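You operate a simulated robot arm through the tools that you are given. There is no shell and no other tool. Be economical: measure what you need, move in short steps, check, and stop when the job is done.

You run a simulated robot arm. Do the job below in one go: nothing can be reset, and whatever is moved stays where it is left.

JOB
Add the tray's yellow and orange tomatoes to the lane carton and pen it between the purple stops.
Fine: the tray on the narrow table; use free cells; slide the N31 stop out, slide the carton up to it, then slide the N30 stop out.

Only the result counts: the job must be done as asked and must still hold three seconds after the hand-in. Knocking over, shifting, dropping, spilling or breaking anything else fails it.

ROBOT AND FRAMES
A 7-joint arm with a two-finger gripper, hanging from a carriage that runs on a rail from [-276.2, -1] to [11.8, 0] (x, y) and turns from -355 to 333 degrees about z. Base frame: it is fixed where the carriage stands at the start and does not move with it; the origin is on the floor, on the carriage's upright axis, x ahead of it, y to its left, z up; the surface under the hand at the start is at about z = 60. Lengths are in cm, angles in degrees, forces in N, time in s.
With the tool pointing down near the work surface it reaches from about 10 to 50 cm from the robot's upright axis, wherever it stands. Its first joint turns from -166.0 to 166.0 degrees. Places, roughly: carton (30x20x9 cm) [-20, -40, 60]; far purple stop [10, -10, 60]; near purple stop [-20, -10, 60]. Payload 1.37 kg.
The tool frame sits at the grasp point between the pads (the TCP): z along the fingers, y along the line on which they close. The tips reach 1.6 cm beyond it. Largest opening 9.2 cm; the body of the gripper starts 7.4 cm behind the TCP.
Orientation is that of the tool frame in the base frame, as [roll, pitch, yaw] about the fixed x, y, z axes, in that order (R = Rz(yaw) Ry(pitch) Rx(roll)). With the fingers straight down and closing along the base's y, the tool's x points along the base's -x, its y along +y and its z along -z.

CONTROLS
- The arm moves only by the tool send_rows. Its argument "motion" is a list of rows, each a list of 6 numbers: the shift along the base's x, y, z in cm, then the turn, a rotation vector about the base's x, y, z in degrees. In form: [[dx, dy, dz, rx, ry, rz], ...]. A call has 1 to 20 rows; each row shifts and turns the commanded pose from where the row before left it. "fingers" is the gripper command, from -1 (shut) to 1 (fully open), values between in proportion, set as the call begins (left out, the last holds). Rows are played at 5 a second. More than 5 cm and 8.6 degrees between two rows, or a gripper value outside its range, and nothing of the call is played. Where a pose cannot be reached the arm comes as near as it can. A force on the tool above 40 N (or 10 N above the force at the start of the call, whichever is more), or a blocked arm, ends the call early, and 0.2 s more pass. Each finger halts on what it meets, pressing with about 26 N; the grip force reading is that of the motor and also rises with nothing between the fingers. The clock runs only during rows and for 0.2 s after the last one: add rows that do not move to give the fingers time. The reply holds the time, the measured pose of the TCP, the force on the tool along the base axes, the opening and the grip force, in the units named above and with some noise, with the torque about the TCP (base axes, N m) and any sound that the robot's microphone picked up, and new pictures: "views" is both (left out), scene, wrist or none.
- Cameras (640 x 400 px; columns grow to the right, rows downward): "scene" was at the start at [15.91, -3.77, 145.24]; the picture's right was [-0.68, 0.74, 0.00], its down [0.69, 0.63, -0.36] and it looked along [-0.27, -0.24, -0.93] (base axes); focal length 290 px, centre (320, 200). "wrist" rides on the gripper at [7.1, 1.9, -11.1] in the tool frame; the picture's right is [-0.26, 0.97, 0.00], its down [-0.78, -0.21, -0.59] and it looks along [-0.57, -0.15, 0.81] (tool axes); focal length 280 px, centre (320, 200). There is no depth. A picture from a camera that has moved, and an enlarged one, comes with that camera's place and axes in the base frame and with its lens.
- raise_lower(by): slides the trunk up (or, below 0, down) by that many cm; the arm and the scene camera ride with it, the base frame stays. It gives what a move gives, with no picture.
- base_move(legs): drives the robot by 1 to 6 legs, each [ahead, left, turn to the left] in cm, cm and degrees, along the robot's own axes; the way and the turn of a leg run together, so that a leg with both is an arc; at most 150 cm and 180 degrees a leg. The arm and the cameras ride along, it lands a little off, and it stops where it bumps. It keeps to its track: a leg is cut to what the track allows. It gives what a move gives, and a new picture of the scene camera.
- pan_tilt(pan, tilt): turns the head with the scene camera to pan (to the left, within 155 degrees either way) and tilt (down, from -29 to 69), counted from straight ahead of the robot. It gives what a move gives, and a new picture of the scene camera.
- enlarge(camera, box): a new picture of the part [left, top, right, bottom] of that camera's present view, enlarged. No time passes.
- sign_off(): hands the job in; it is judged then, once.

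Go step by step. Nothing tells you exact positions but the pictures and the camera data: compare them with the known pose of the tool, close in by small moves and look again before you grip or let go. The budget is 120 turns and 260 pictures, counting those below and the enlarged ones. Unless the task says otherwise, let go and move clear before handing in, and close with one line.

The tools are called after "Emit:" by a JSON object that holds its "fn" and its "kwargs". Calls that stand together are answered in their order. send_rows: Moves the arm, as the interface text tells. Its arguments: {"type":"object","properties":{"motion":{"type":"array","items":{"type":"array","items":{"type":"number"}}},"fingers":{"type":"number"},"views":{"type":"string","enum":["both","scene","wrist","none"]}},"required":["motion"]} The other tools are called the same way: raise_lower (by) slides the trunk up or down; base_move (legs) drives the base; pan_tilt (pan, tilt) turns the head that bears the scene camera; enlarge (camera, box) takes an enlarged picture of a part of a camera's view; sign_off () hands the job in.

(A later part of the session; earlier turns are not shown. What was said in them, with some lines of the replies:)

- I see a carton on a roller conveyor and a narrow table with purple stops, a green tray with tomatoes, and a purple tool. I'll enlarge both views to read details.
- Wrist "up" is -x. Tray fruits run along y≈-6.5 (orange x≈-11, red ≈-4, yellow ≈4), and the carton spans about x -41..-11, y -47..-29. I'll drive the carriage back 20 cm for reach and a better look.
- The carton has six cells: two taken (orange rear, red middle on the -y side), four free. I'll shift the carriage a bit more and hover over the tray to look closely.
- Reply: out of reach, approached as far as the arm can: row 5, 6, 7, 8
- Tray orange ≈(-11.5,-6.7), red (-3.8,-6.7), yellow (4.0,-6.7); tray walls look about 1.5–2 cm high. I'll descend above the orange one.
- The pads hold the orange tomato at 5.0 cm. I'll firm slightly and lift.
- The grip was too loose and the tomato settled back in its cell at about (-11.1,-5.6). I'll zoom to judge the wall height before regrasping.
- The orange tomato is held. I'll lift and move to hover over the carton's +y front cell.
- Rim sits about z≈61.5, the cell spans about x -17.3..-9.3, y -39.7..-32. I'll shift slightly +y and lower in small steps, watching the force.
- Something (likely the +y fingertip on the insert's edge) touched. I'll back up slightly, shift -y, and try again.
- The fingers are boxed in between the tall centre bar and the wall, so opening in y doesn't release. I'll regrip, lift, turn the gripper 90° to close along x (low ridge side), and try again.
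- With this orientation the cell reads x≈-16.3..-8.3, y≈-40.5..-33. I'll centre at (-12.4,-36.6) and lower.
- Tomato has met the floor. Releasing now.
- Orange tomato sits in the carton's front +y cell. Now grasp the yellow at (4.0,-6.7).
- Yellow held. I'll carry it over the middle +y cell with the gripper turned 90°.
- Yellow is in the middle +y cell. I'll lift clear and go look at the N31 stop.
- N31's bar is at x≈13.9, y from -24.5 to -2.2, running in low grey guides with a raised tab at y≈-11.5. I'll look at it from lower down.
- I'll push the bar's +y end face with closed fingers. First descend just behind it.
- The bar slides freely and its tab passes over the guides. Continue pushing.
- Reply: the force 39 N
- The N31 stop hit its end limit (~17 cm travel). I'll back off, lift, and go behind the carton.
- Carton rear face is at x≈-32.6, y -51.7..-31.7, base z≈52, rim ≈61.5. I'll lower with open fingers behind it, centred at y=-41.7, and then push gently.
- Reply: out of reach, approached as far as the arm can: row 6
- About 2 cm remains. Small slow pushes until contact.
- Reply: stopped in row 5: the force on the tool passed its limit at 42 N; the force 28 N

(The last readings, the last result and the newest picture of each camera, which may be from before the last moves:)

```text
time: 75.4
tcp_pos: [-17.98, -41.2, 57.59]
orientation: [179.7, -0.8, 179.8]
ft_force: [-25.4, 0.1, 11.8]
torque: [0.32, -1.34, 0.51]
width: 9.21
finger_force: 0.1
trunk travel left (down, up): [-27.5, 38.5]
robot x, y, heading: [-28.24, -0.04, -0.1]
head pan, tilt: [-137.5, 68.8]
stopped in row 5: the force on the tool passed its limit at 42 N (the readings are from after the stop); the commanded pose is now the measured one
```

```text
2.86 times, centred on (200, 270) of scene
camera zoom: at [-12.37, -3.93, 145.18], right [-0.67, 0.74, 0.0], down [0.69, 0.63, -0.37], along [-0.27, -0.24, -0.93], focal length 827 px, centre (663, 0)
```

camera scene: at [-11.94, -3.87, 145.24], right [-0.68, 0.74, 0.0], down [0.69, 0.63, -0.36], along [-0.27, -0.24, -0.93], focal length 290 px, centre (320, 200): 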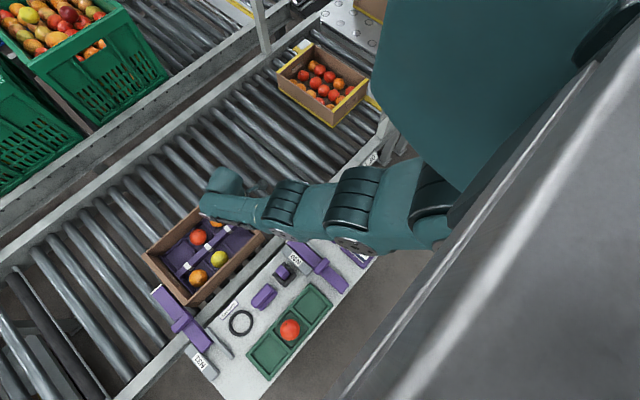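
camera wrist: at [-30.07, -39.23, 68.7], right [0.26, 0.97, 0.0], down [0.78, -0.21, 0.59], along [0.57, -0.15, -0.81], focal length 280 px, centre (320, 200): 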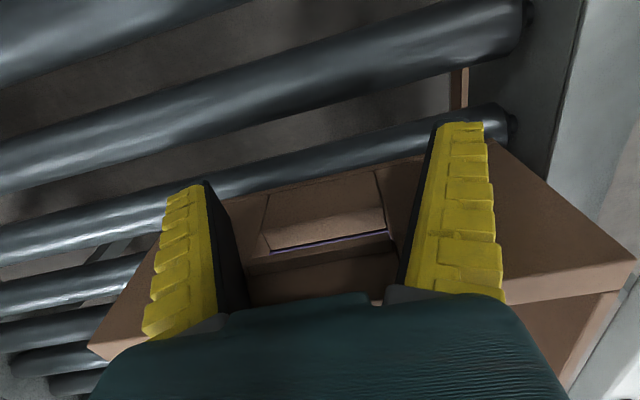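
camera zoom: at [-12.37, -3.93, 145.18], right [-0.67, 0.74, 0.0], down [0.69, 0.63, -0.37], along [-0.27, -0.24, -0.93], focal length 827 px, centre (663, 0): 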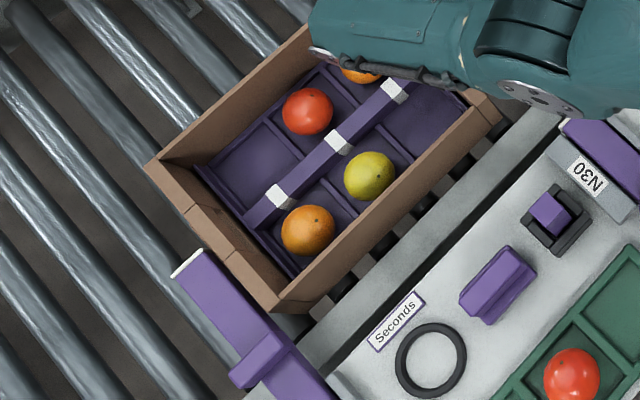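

Contact at ~40 N; I need to verify it's the N31 stop. I'll back off, rise, and look from above.

Emit:
{"fn": "send_rows", "kwargs": {"motion": [[-0.8, 0, 0, 0, 0, 0], [-1, 0, 0, 0, 0, 0], [0, 0, 3, 0, 0, 0], [0, 0, 4, 0, 0, 0], [0, 0, 4, 0, 0, 0], [0, 0, 4, 0, 0, 0], [4, 0, 2, 0, 0, 0], [4, 0, 0, 0, 0, 0], [4, 0, 0, 0, 0, 0], [4, 0, 0, 0, 0, 0], [0, 0, 0, 0, 0, 0]], "views": "both"}}

Emit:
{"fn": "enlarge", "kwargs": {"camera": "wrist", "box": [180, 0, 430, 250]}}

```text
time: 77.8
tcp_pos: [-2.69, -41.06, 74.67]
orientation: [179.9, -0.2, 179.9]
ft_force: [0.1, 0.7, 1.0]
torque: [-0.01, 0.01, 0.01]
width: 9.19
finger_force: 0.1
trunk travel left (down, up): [-27.5, 38.5]
robot x, y, heading: [-28.01, -0.06, -0.4]
head pan, tilt: [-137.5, 68.8]
camera scene: at [-11.97, -3.88, 145.24], right [-0.67, 0.74, 0.0], down [0.69, 0.63, -0.36], along [-0.27, -0.24, -0.93], focal length 290 px, centre (320, 200)
camera wrist: at [-9.79, -39.23, 85.78], right [0.26, 0.96, 0.0], down [0.78, -0.21, 0.59], along [0.56, -0.15, -0.81], focal length 280 px, centre (320, 200)
```

scene: 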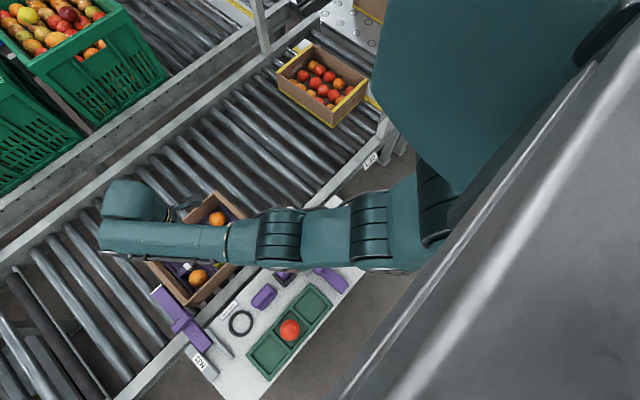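
wrist: 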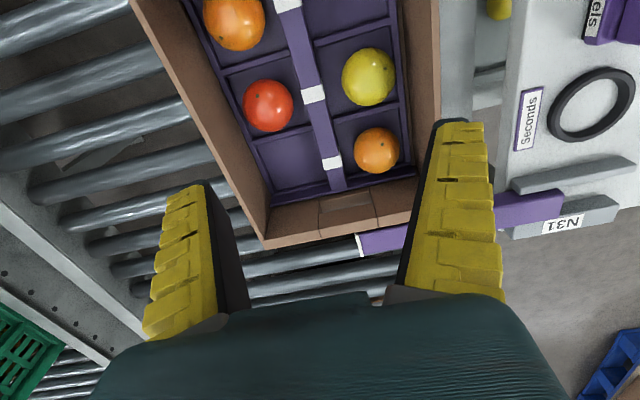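

```text
1.60 times, centred on (305, 125) of wrist
camera zoom: at [-9.79, -39.23, 85.78], right [0.26, 0.96, 0.0], down [0.78, -0.21, 0.59], along [0.56, -0.15, -0.81], focal length 449 px, centre (344, 320)
```

zoom: 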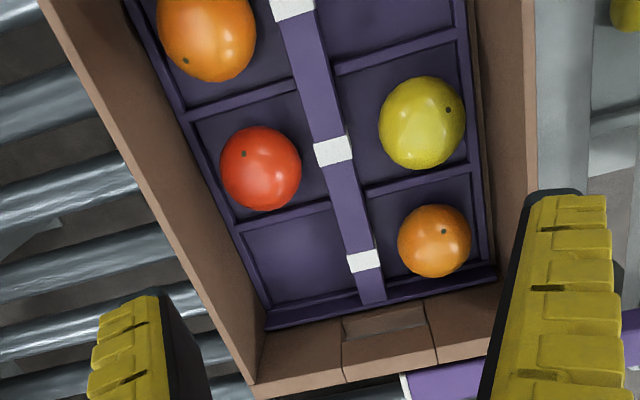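

Emit:
{"fn": "base_move", "kwargs": {"legs": [[14, 0, 0]]}}

Emit:
{"fn": "enlarge", "kwargs": {"camera": "wrist", "box": [180, 0, 430, 250]}}

```text
time: 79.1
tcp_pos: [11.07, -40.99, 74.69]
orientation: [179.9, -0.3, 179.8]
ft_force: [0.4, 0.1, -0.6]
torque: [0.0, -0.02, 0.01]
width: 9.2
finger_force: 0.0
trunk travel left (down, up): [-27.5, 38.5]
robot x, y, heading: [-14.08, -0.13, 0.2]
head pan, tilt: [-137.5, 68.8]
camera scene: at [1.99, -3.84, 145.25], right [-0.67, 0.74, 0.0], down [0.69, 0.63, -0.36], along [-0.27, -0.24, -0.93], focal length 290 px, centre (320, 200)
```

scene: 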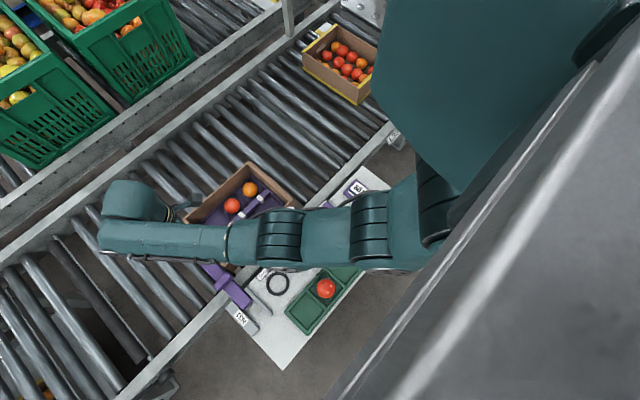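

```text
1.60 times, centred on (305, 125) of wrist
camera zoom: at [4.13, -39.2, 85.79], right [0.26, 0.96, 0.0], down [0.78, -0.21, 0.59], along [0.56, -0.15, -0.81], focal length 449 px, centre (344, 320)
```

zoom: 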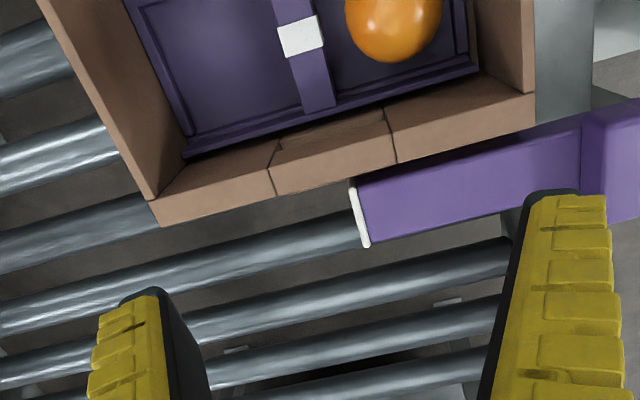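

The carton's front wall is up against the N31 bar (bar sits just under the rim). Next, drive back to work the N30 stop from its +y end.

Emit:
{"fn": "send_rows", "kwargs": {"motion": [[0, 0, 4, 0, 0, 0], [0, 0, 3, 0, 0, 0]], "fingers": -1, "views": "none"}}

Emit:
{"fn": "base_move", "kwargs": {"legs": [[-32, 0, 0]]}}

Emit:
{"fn": "send_rows", "kwargs": {"motion": [[0, 3.8, 0, 0, 0, -8.2], [0, 3.8, 0, 0, 0, -8.2], [0, 3.8, 0, 0, 0, -8.2], [0, 3.8, 0, 0, 0, -8.2], [0, 3.8, 0, 0, 0, -8.2], [0, 3.8, 0, 0, 0, -8.2], [0, 3.8, 0, 0, 0, -8.2], [0, 3.8, 0, 0, 0, -8.2], [0, 3.8, 0, 0, 0, -8.2], [0, 3.8, 0, 0, 0, -8.1], [0, 1, 0, 0, 0, -8.1], [0, 0, 0, 0, 0, 0]]}}

```text
time: 79.7
tcp_pos: [11.23, -41.1, 81.67]
orientation: [179.8, -0.3, 179.9]
ft_force: [0.2, 0.7, -0.2]
torque: [0.01, -0.02, 0.0]
width: 0.0
finger_force: 9.5
trunk travel left (down, up): [-27.5, 38.5]
robot x, y, heading: [-13.83, 0.04, -0.2]
head pan, tilt: [-137.5, 68.8]
```

```text
time: 81.9
tcp_pos: [-20.89, -41.31, 81.75]
orientation: [179.9, -0.3, 179.8]
ft_force: [0.1, 0.1, -0.5]
torque: [-0.05, -0.03, -0.03]
width: 0.0
finger_force: 25.8
trunk travel left (down, up): [-27.5, 38.5]
robot x, y, heading: [-45.83, 0.07, 0.2]
head pan, tilt: [-137.5, 68.8]
camera scene: at [-30.02, -3.98, 145.24], right [-0.67, 0.74, 0.0], down [0.69, 0.63, -0.36], along [-0.27, -0.24, -0.93], focal length 290 px, centre (320, 200)
```

scene: 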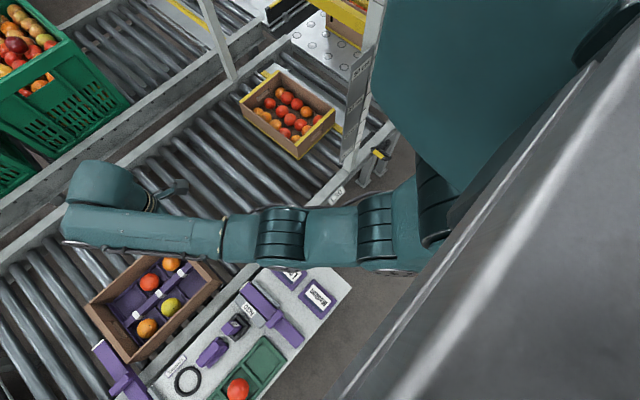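

```text
time: 84.5
tcp_pos: [-20.83, -2.13, 81.7]
orientation: [179.9, -0.3, 89.7]
ft_force: [0.0, -0.1, 1.2]
torque: [0.0, 0.0, 0.02]
width: 0.0
finger_force: 25.9
trunk travel left (down, up): [-27.5, 38.5]
robot x, y, heading: [-45.8, -0.34, -0.3]
head pan, tilt: [-137.5, 68.8]
camera scene: at [-30.01, -3.98, 145.24], right [-0.67, 0.74, 0.0], down [0.69, 0.63, -0.36], along [-0.27, -0.24, -0.93], focal length 290 px, centre (320, 200)
camera wrist: at [-18.84, 4.78, 92.81], right [0.96, -0.27, 0.0], down [-0.22, -0.78, 0.59], along [-0.16, -0.56, -0.81], focal length 280 px, centre (320, 200)
```

scene: 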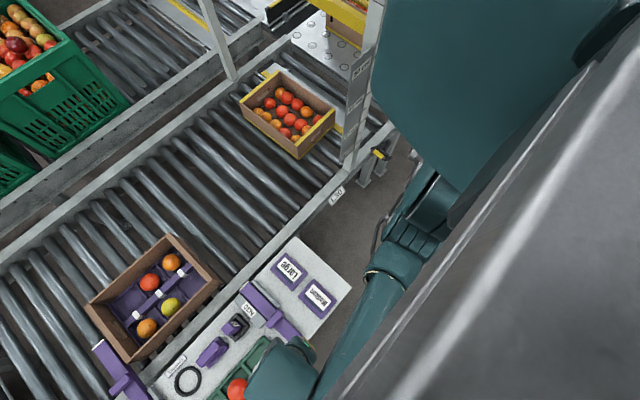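
wrist: 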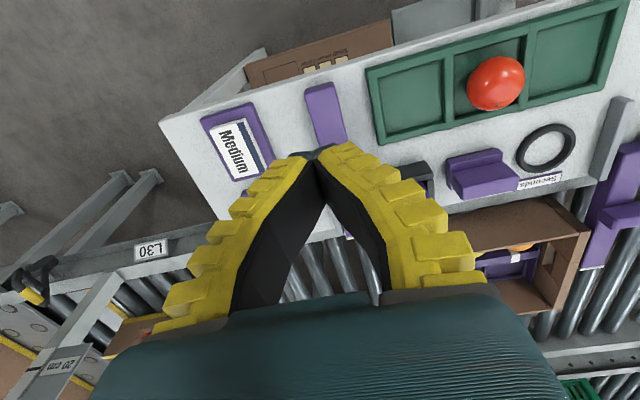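

N30's bar end is at (-20.9,-2.5). Descend behind it and push.

Emit:
{"fn": "send_rows", "kwargs": {"motion": [[-0.1, 2, 0, 0, 0, 0], [0, 0, -4, 0, 0, 0], [0, 0, -4, 0, 0, 0], [0, 0, -4, 0, 0, 0], [0, 0, -4, 0, 0, 0], [0, 0, -2, 0, 0, 0], [0, 0, -1, 0, 0, 0], [0, 0, 0, 0, 0, 0]]}}

```text
time: 86.3
tcp_pos: [-21.0, -0.14, 62.79]
orientation: [179.9, -0.2, 89.8]
ft_force: [0.3, 0.8, 0.1]
torque: [0.0, -0.01, 0.03]
width: 0.0
finger_force: 26.4
trunk travel left (down, up): [-27.5, 38.5]
robot x, y, heading: [-46.23, -0.29, 0.1]
head pan, tilt: [-137.5, 68.8]
camera scene: at [-30.01, -3.98, 145.24], right [-0.67, 0.74, 0.0], down [0.69, 0.63, -0.36], along [-0.27, -0.24, -0.93], focal length 290 px, centre (320, 200)
camera wrist: at [-19.07, 6.74, 73.85], right [0.96, -0.27, 0.0], down [-0.22, -0.78, 0.59], along [-0.16, -0.56, -0.81], focal length 280 px, centre (320, 200)
```

scene: 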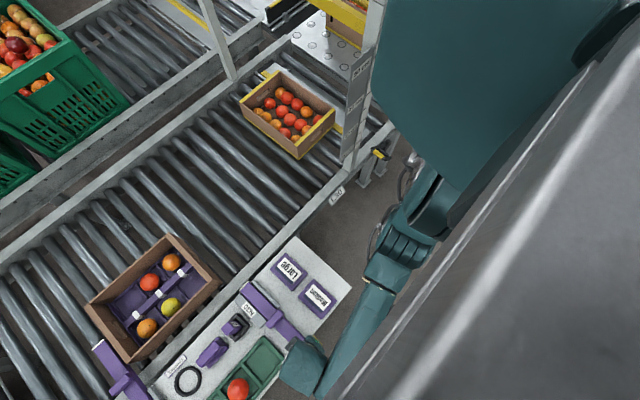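
wrist: 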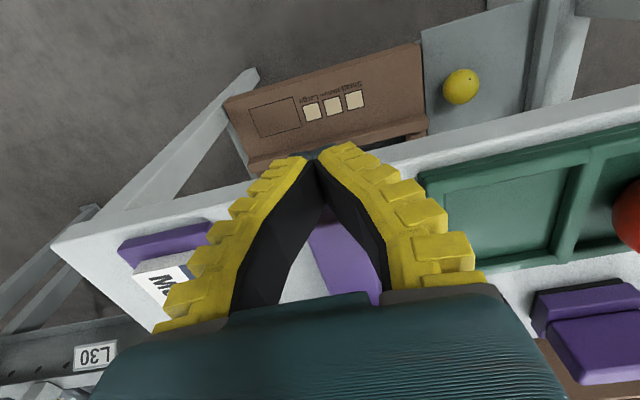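

Emit:
{"fn": "send_rows", "kwargs": {"motion": [[0, -1, 0, 0, 0, 0], [0, -1, 0, 0, 0, 0], [0, -1, 0, 0, 0, 0], [0, -1, 0, 0, 0, 0], [0, -1, 0, 0, 0, 0], [0, -1, 0, 0, 0, 0], [0, -1, 0, 0, 0, 0], [0, -1, 0, 0, 0, 0], [0, -1, 0, 0, 0, 0], [0, 0, 0, 0, 0, 0]], "views": "both"}}

Emit:
{"fn": "enlarge", "kwargs": {"camera": "scene", "box": [80, 220, 340, 400]}}

```text
time: 88.5
tcp_pos: [-21.01, -9.15, 62.66]
orientation: [179.9, -0.3, 89.8]
ft_force: [0.8, 0.6, -0.2]
torque: [0.06, -0.01, 0.03]
width: 0.0
finger_force: 26.1
trunk travel left (down, up): [-27.5, 38.5]
robot x, y, heading: [-46.19, 0.12, -0.1]
head pan, tilt: [-137.5, 68.8]
camera scene: at [-30.01, -3.98, 145.25], right [-0.67, 0.74, 0.0], down [0.69, 0.63, -0.36], along [-0.27, -0.24, -0.93], focal length 290 px, centre (320, 200)
camera wrist: at [-19.06, -2.26, 73.82], right [0.96, -0.27, 0.0], down [-0.22, -0.78, 0.59], along [-0.16, -0.56, -0.81], focal length 280 px, centre (320, 200)
```

scene: 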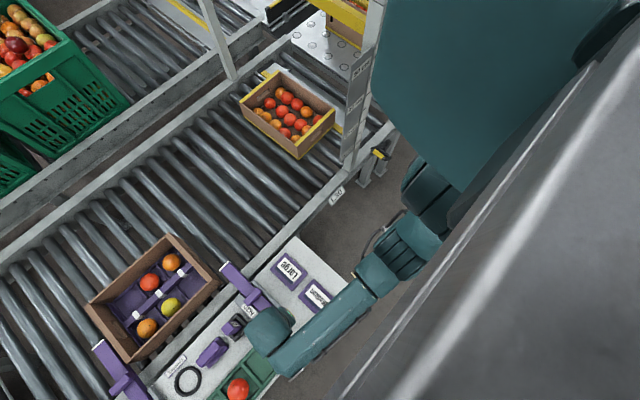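
wrist: 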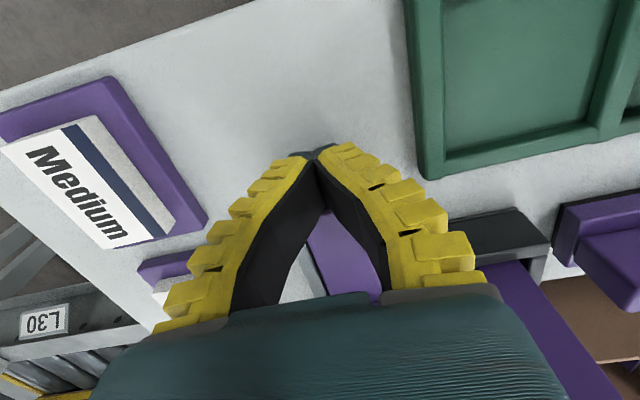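

```text
2.22 times, centred on (210, 310) of scene
camera zoom: at [-30.01, -3.98, 145.25], right [-0.67, 0.74, 0.0], down [0.69, 0.63, -0.36], along [-0.27, -0.24, -0.93], focal length 643 px, centre (564, -44)
```

zoom: 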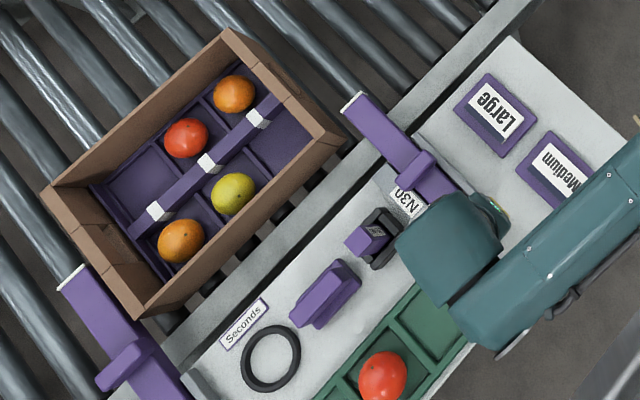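

Sliding well. The marker stand is close on the +x side but clear; continue in small steps.

Emit:
{"fn": "send_rows", "kwargs": {"motion": [[-0.1, -0.8, 0, 0, 0, 0], [0, -0.8, 0, 0, 0, 0], [0, -0.8, 0, 0, 0, 0], [0, -0.6, 0, 0, 0, 0], [0, 0, 0, 0, 0, 0]], "views": "wrist"}}

Emit:
{"fn": "enlarge", "kwargs": {"camera": "scene", "box": [160, 240, 320, 360]}}

```text
time: 89.7
tcp_pos: [-20.99, -12.2, 62.67]
orientation: [179.9, -0.3, 89.8]
ft_force: [0.2, 1.2, 0.2]
torque: [-0.01, 0.0, 0.05]
width: 0.0
finger_force: 25.6
trunk travel left (down, up): [-27.5, 38.5]
robot x, y, heading: [-45.86, -0.55, -0.1]
head pan, tilt: [-137.5, 68.8]
camera wrist: at [-19.14, -5.26, 73.8], right [0.96, -0.27, 0.0], down [-0.22, -0.78, 0.59], along [-0.16, -0.56, -0.81], focal length 280 px, centre (320, 200)
```

wrist: 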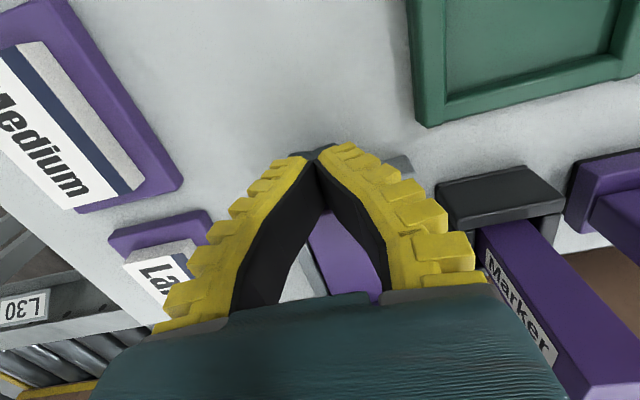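

```text
3.33 times, centred on (240, 300) of scene
camera zoom: at [-30.0, -3.96, 145.24], right [-0.67, 0.74, 0.0], down [0.69, 0.63, -0.36], along [-0.27, -0.24, -0.93], focal length 965 px, centre (587, -133)
```

zoom: 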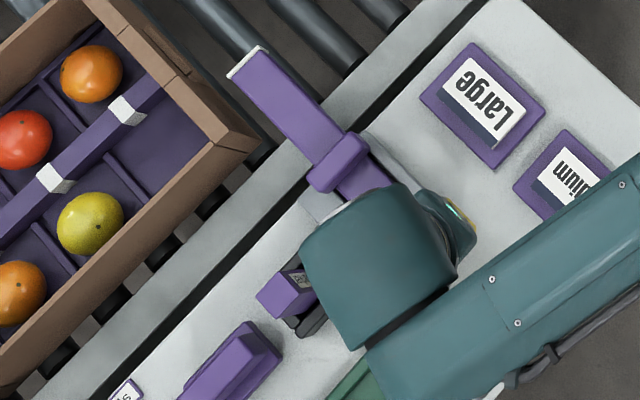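

Marker's face is at x≥-13.6, so there's clearance. Continue to the limit.

Emit:
{"fn": "send_rows", "kwargs": {"motion": [[0, -0.8, 0, 0, 0, 0], [0, -0.8, 0, 0, 0, 0], [0, -0.8, 0, 0, 0, 0], [0, -0.8, 0, 0, 0, 0], [0, -0.8, 0, 0, 0, 0], [0, -0.7, 0, 0, 0, 0], [0, 0, 0, 0, 0, 0]], "views": "none"}}

Emit:
{"fn": "enlarge", "kwargs": {"camera": "scene", "box": [140, 220, 300, 340]}}

```text
time: 91.3
tcp_pos: [-21.16, -17.01, 62.66]
orientation: [179.8, -0.2, 89.8]
ft_force: [-0.6, 0.1, 0.5]
torque: [-0.01, -0.01, 0.02]
width: 0.02
finger_force: 26.0
trunk travel left (down, up): [-27.5, 38.5]
robot x, y, heading: [-45.92, -0.13, -0.3]
head pan, tilt: [-137.5, 68.8]
```

```text
3.33 times, centred on (220, 280) of scene
camera zoom: at [-30.0, -3.97, 145.24], right [-0.67, 0.74, 0.0], down [0.69, 0.63, -0.36], along [-0.27, -0.24, -0.93], focal length 965 px, centre (653, -67)
```

zoom: 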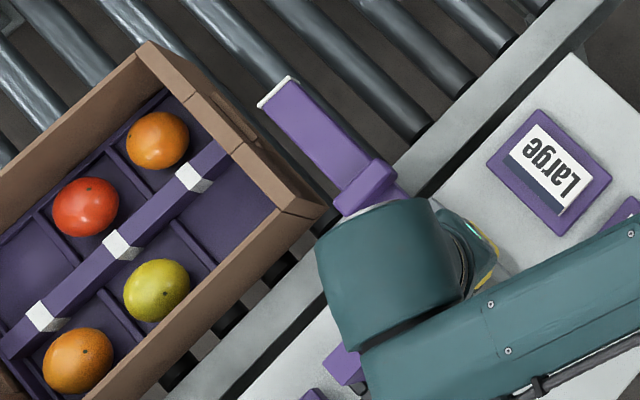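

Emit:
{"fn": "send_rows", "kwargs": {"motion": [[0, -0.4, 0, 0, 0, 0], [0, -0.4, 0, 0, 0, 0], [0, -0.4, 0, 0, 0, 0], [0, -0.3, 0, 0, 0, 0], [0, 0, 0, 0, 0, 0]], "views": "none"}}

```text
time: 92.5
tcp_pos: [-21.1, -18.16, 62.59]
orientation: [179.9, -0.4, 89.7]
ft_force: [0.5, 11.2, 4.7]
torque: [-0.05, 0.0, 0.02]
width: 0.63
finger_force: 27.8
trunk travel left (down, up): [-27.5, 38.5]
robot x, y, heading: [-45.97, -0.37, -0.1]
head pan, tilt: [-137.5, 68.8]
```

N30 has reached its end stop as well. Back off, lift clear, and inspect.

Emit:
{"fn": "send_rows", "kwargs": {"motion": [[0, 0.8, 0, 0, 0, 0], [0, 0.8, 0, 0, 0, 0], [0, 0.4, 1, 0, 0, 0], [0, 0, 4, 0, 0, 0], [0, 0, 4, 0, 0, 0], [0, 0, 4, 0, 0, 0], [0, 0, 4, 0, 0, 0], [-4, 0, 3, 0, 0, 0], [-4, 0, 0, 0, 0, 0], [0, 0, 0, 0, 0, 0]]}}

Emit:
{"fn": "enlarge", "kwargs": {"camera": "scene", "box": [80, 210, 360, 400]}}

```text
time: 94.7
tcp_pos: [-29.06, -16.36, 82.75]
orientation: [179.9, -0.3, 89.9]
ft_force: [-0.9, -1.3, 0.0]
torque: [-0.03, 0.01, -0.02]
width: 0.0
finger_force: 28.1
trunk travel left (down, up): [-27.5, 38.5]
robot x, y, heading: [-45.83, -0.36, -0.3]
head pan, tilt: [-137.5, 68.8]
camera scene: at [-30.01, -3.97, 145.24], right [-0.67, 0.74, 0.0], down [0.69, 0.63, -0.36], along [-0.27, -0.24, -0.93], focal length 290 px, centre (320, 200)
camera wrist: at [-27.21, -9.43, 93.88], right [0.96, -0.27, 0.0], down [-0.22, -0.78, 0.59], along [-0.15, -0.56, -0.81], focal length 280 px, centre (320, 200)
```

scene: 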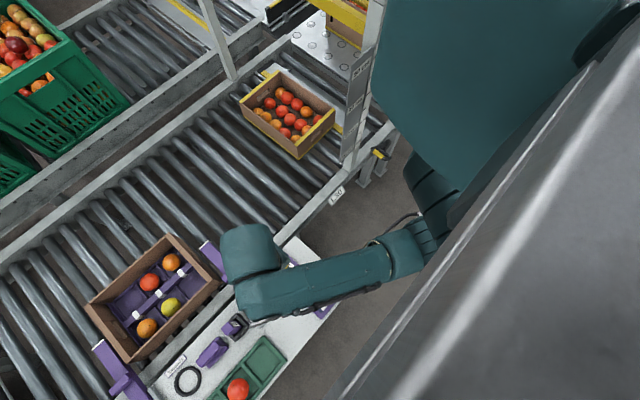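
wrist: 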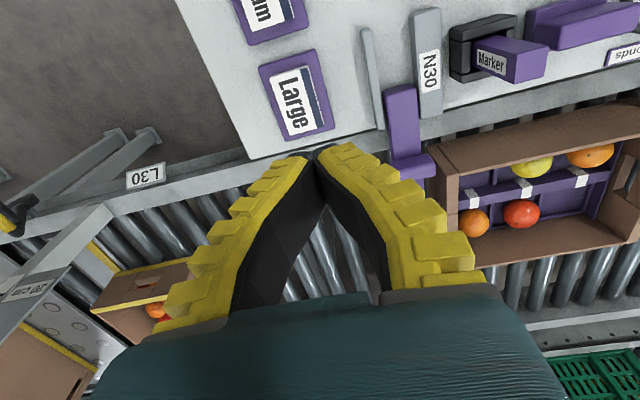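

```text
2.11 times, centred on (220, 305) of scene
camera zoom: at [-30.01, -3.97, 145.24], right [-0.67, 0.74, 0.0], down [0.69, 0.63, -0.36], along [-0.27, -0.24, -0.93], focal length 609 px, centre (530, -21)
```

zoom: 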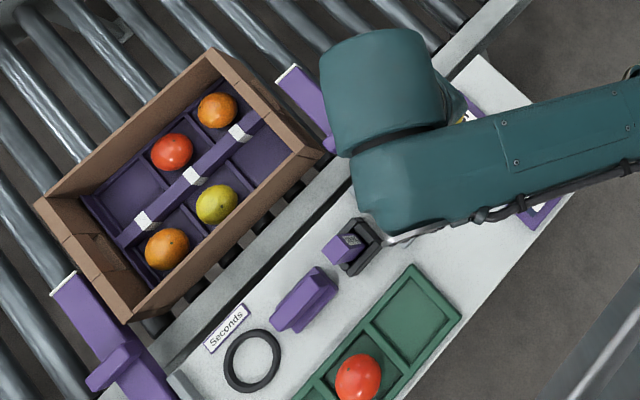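

Both stops are fully out, with the carton between them against N31. Yellow and orange tomatoes are in free cells, nothing else has moved, and the gripper is clear, so I'm handing in.

Emit:
{"fn": "sign_off", "kwargs": {}}

```text
The job is handed in.
```

The tray's yellow and orange tomatoes are in free cells of the lane carton, and the carton sits against N31 with both purple stops slid out to their end limits; the job is handed in.
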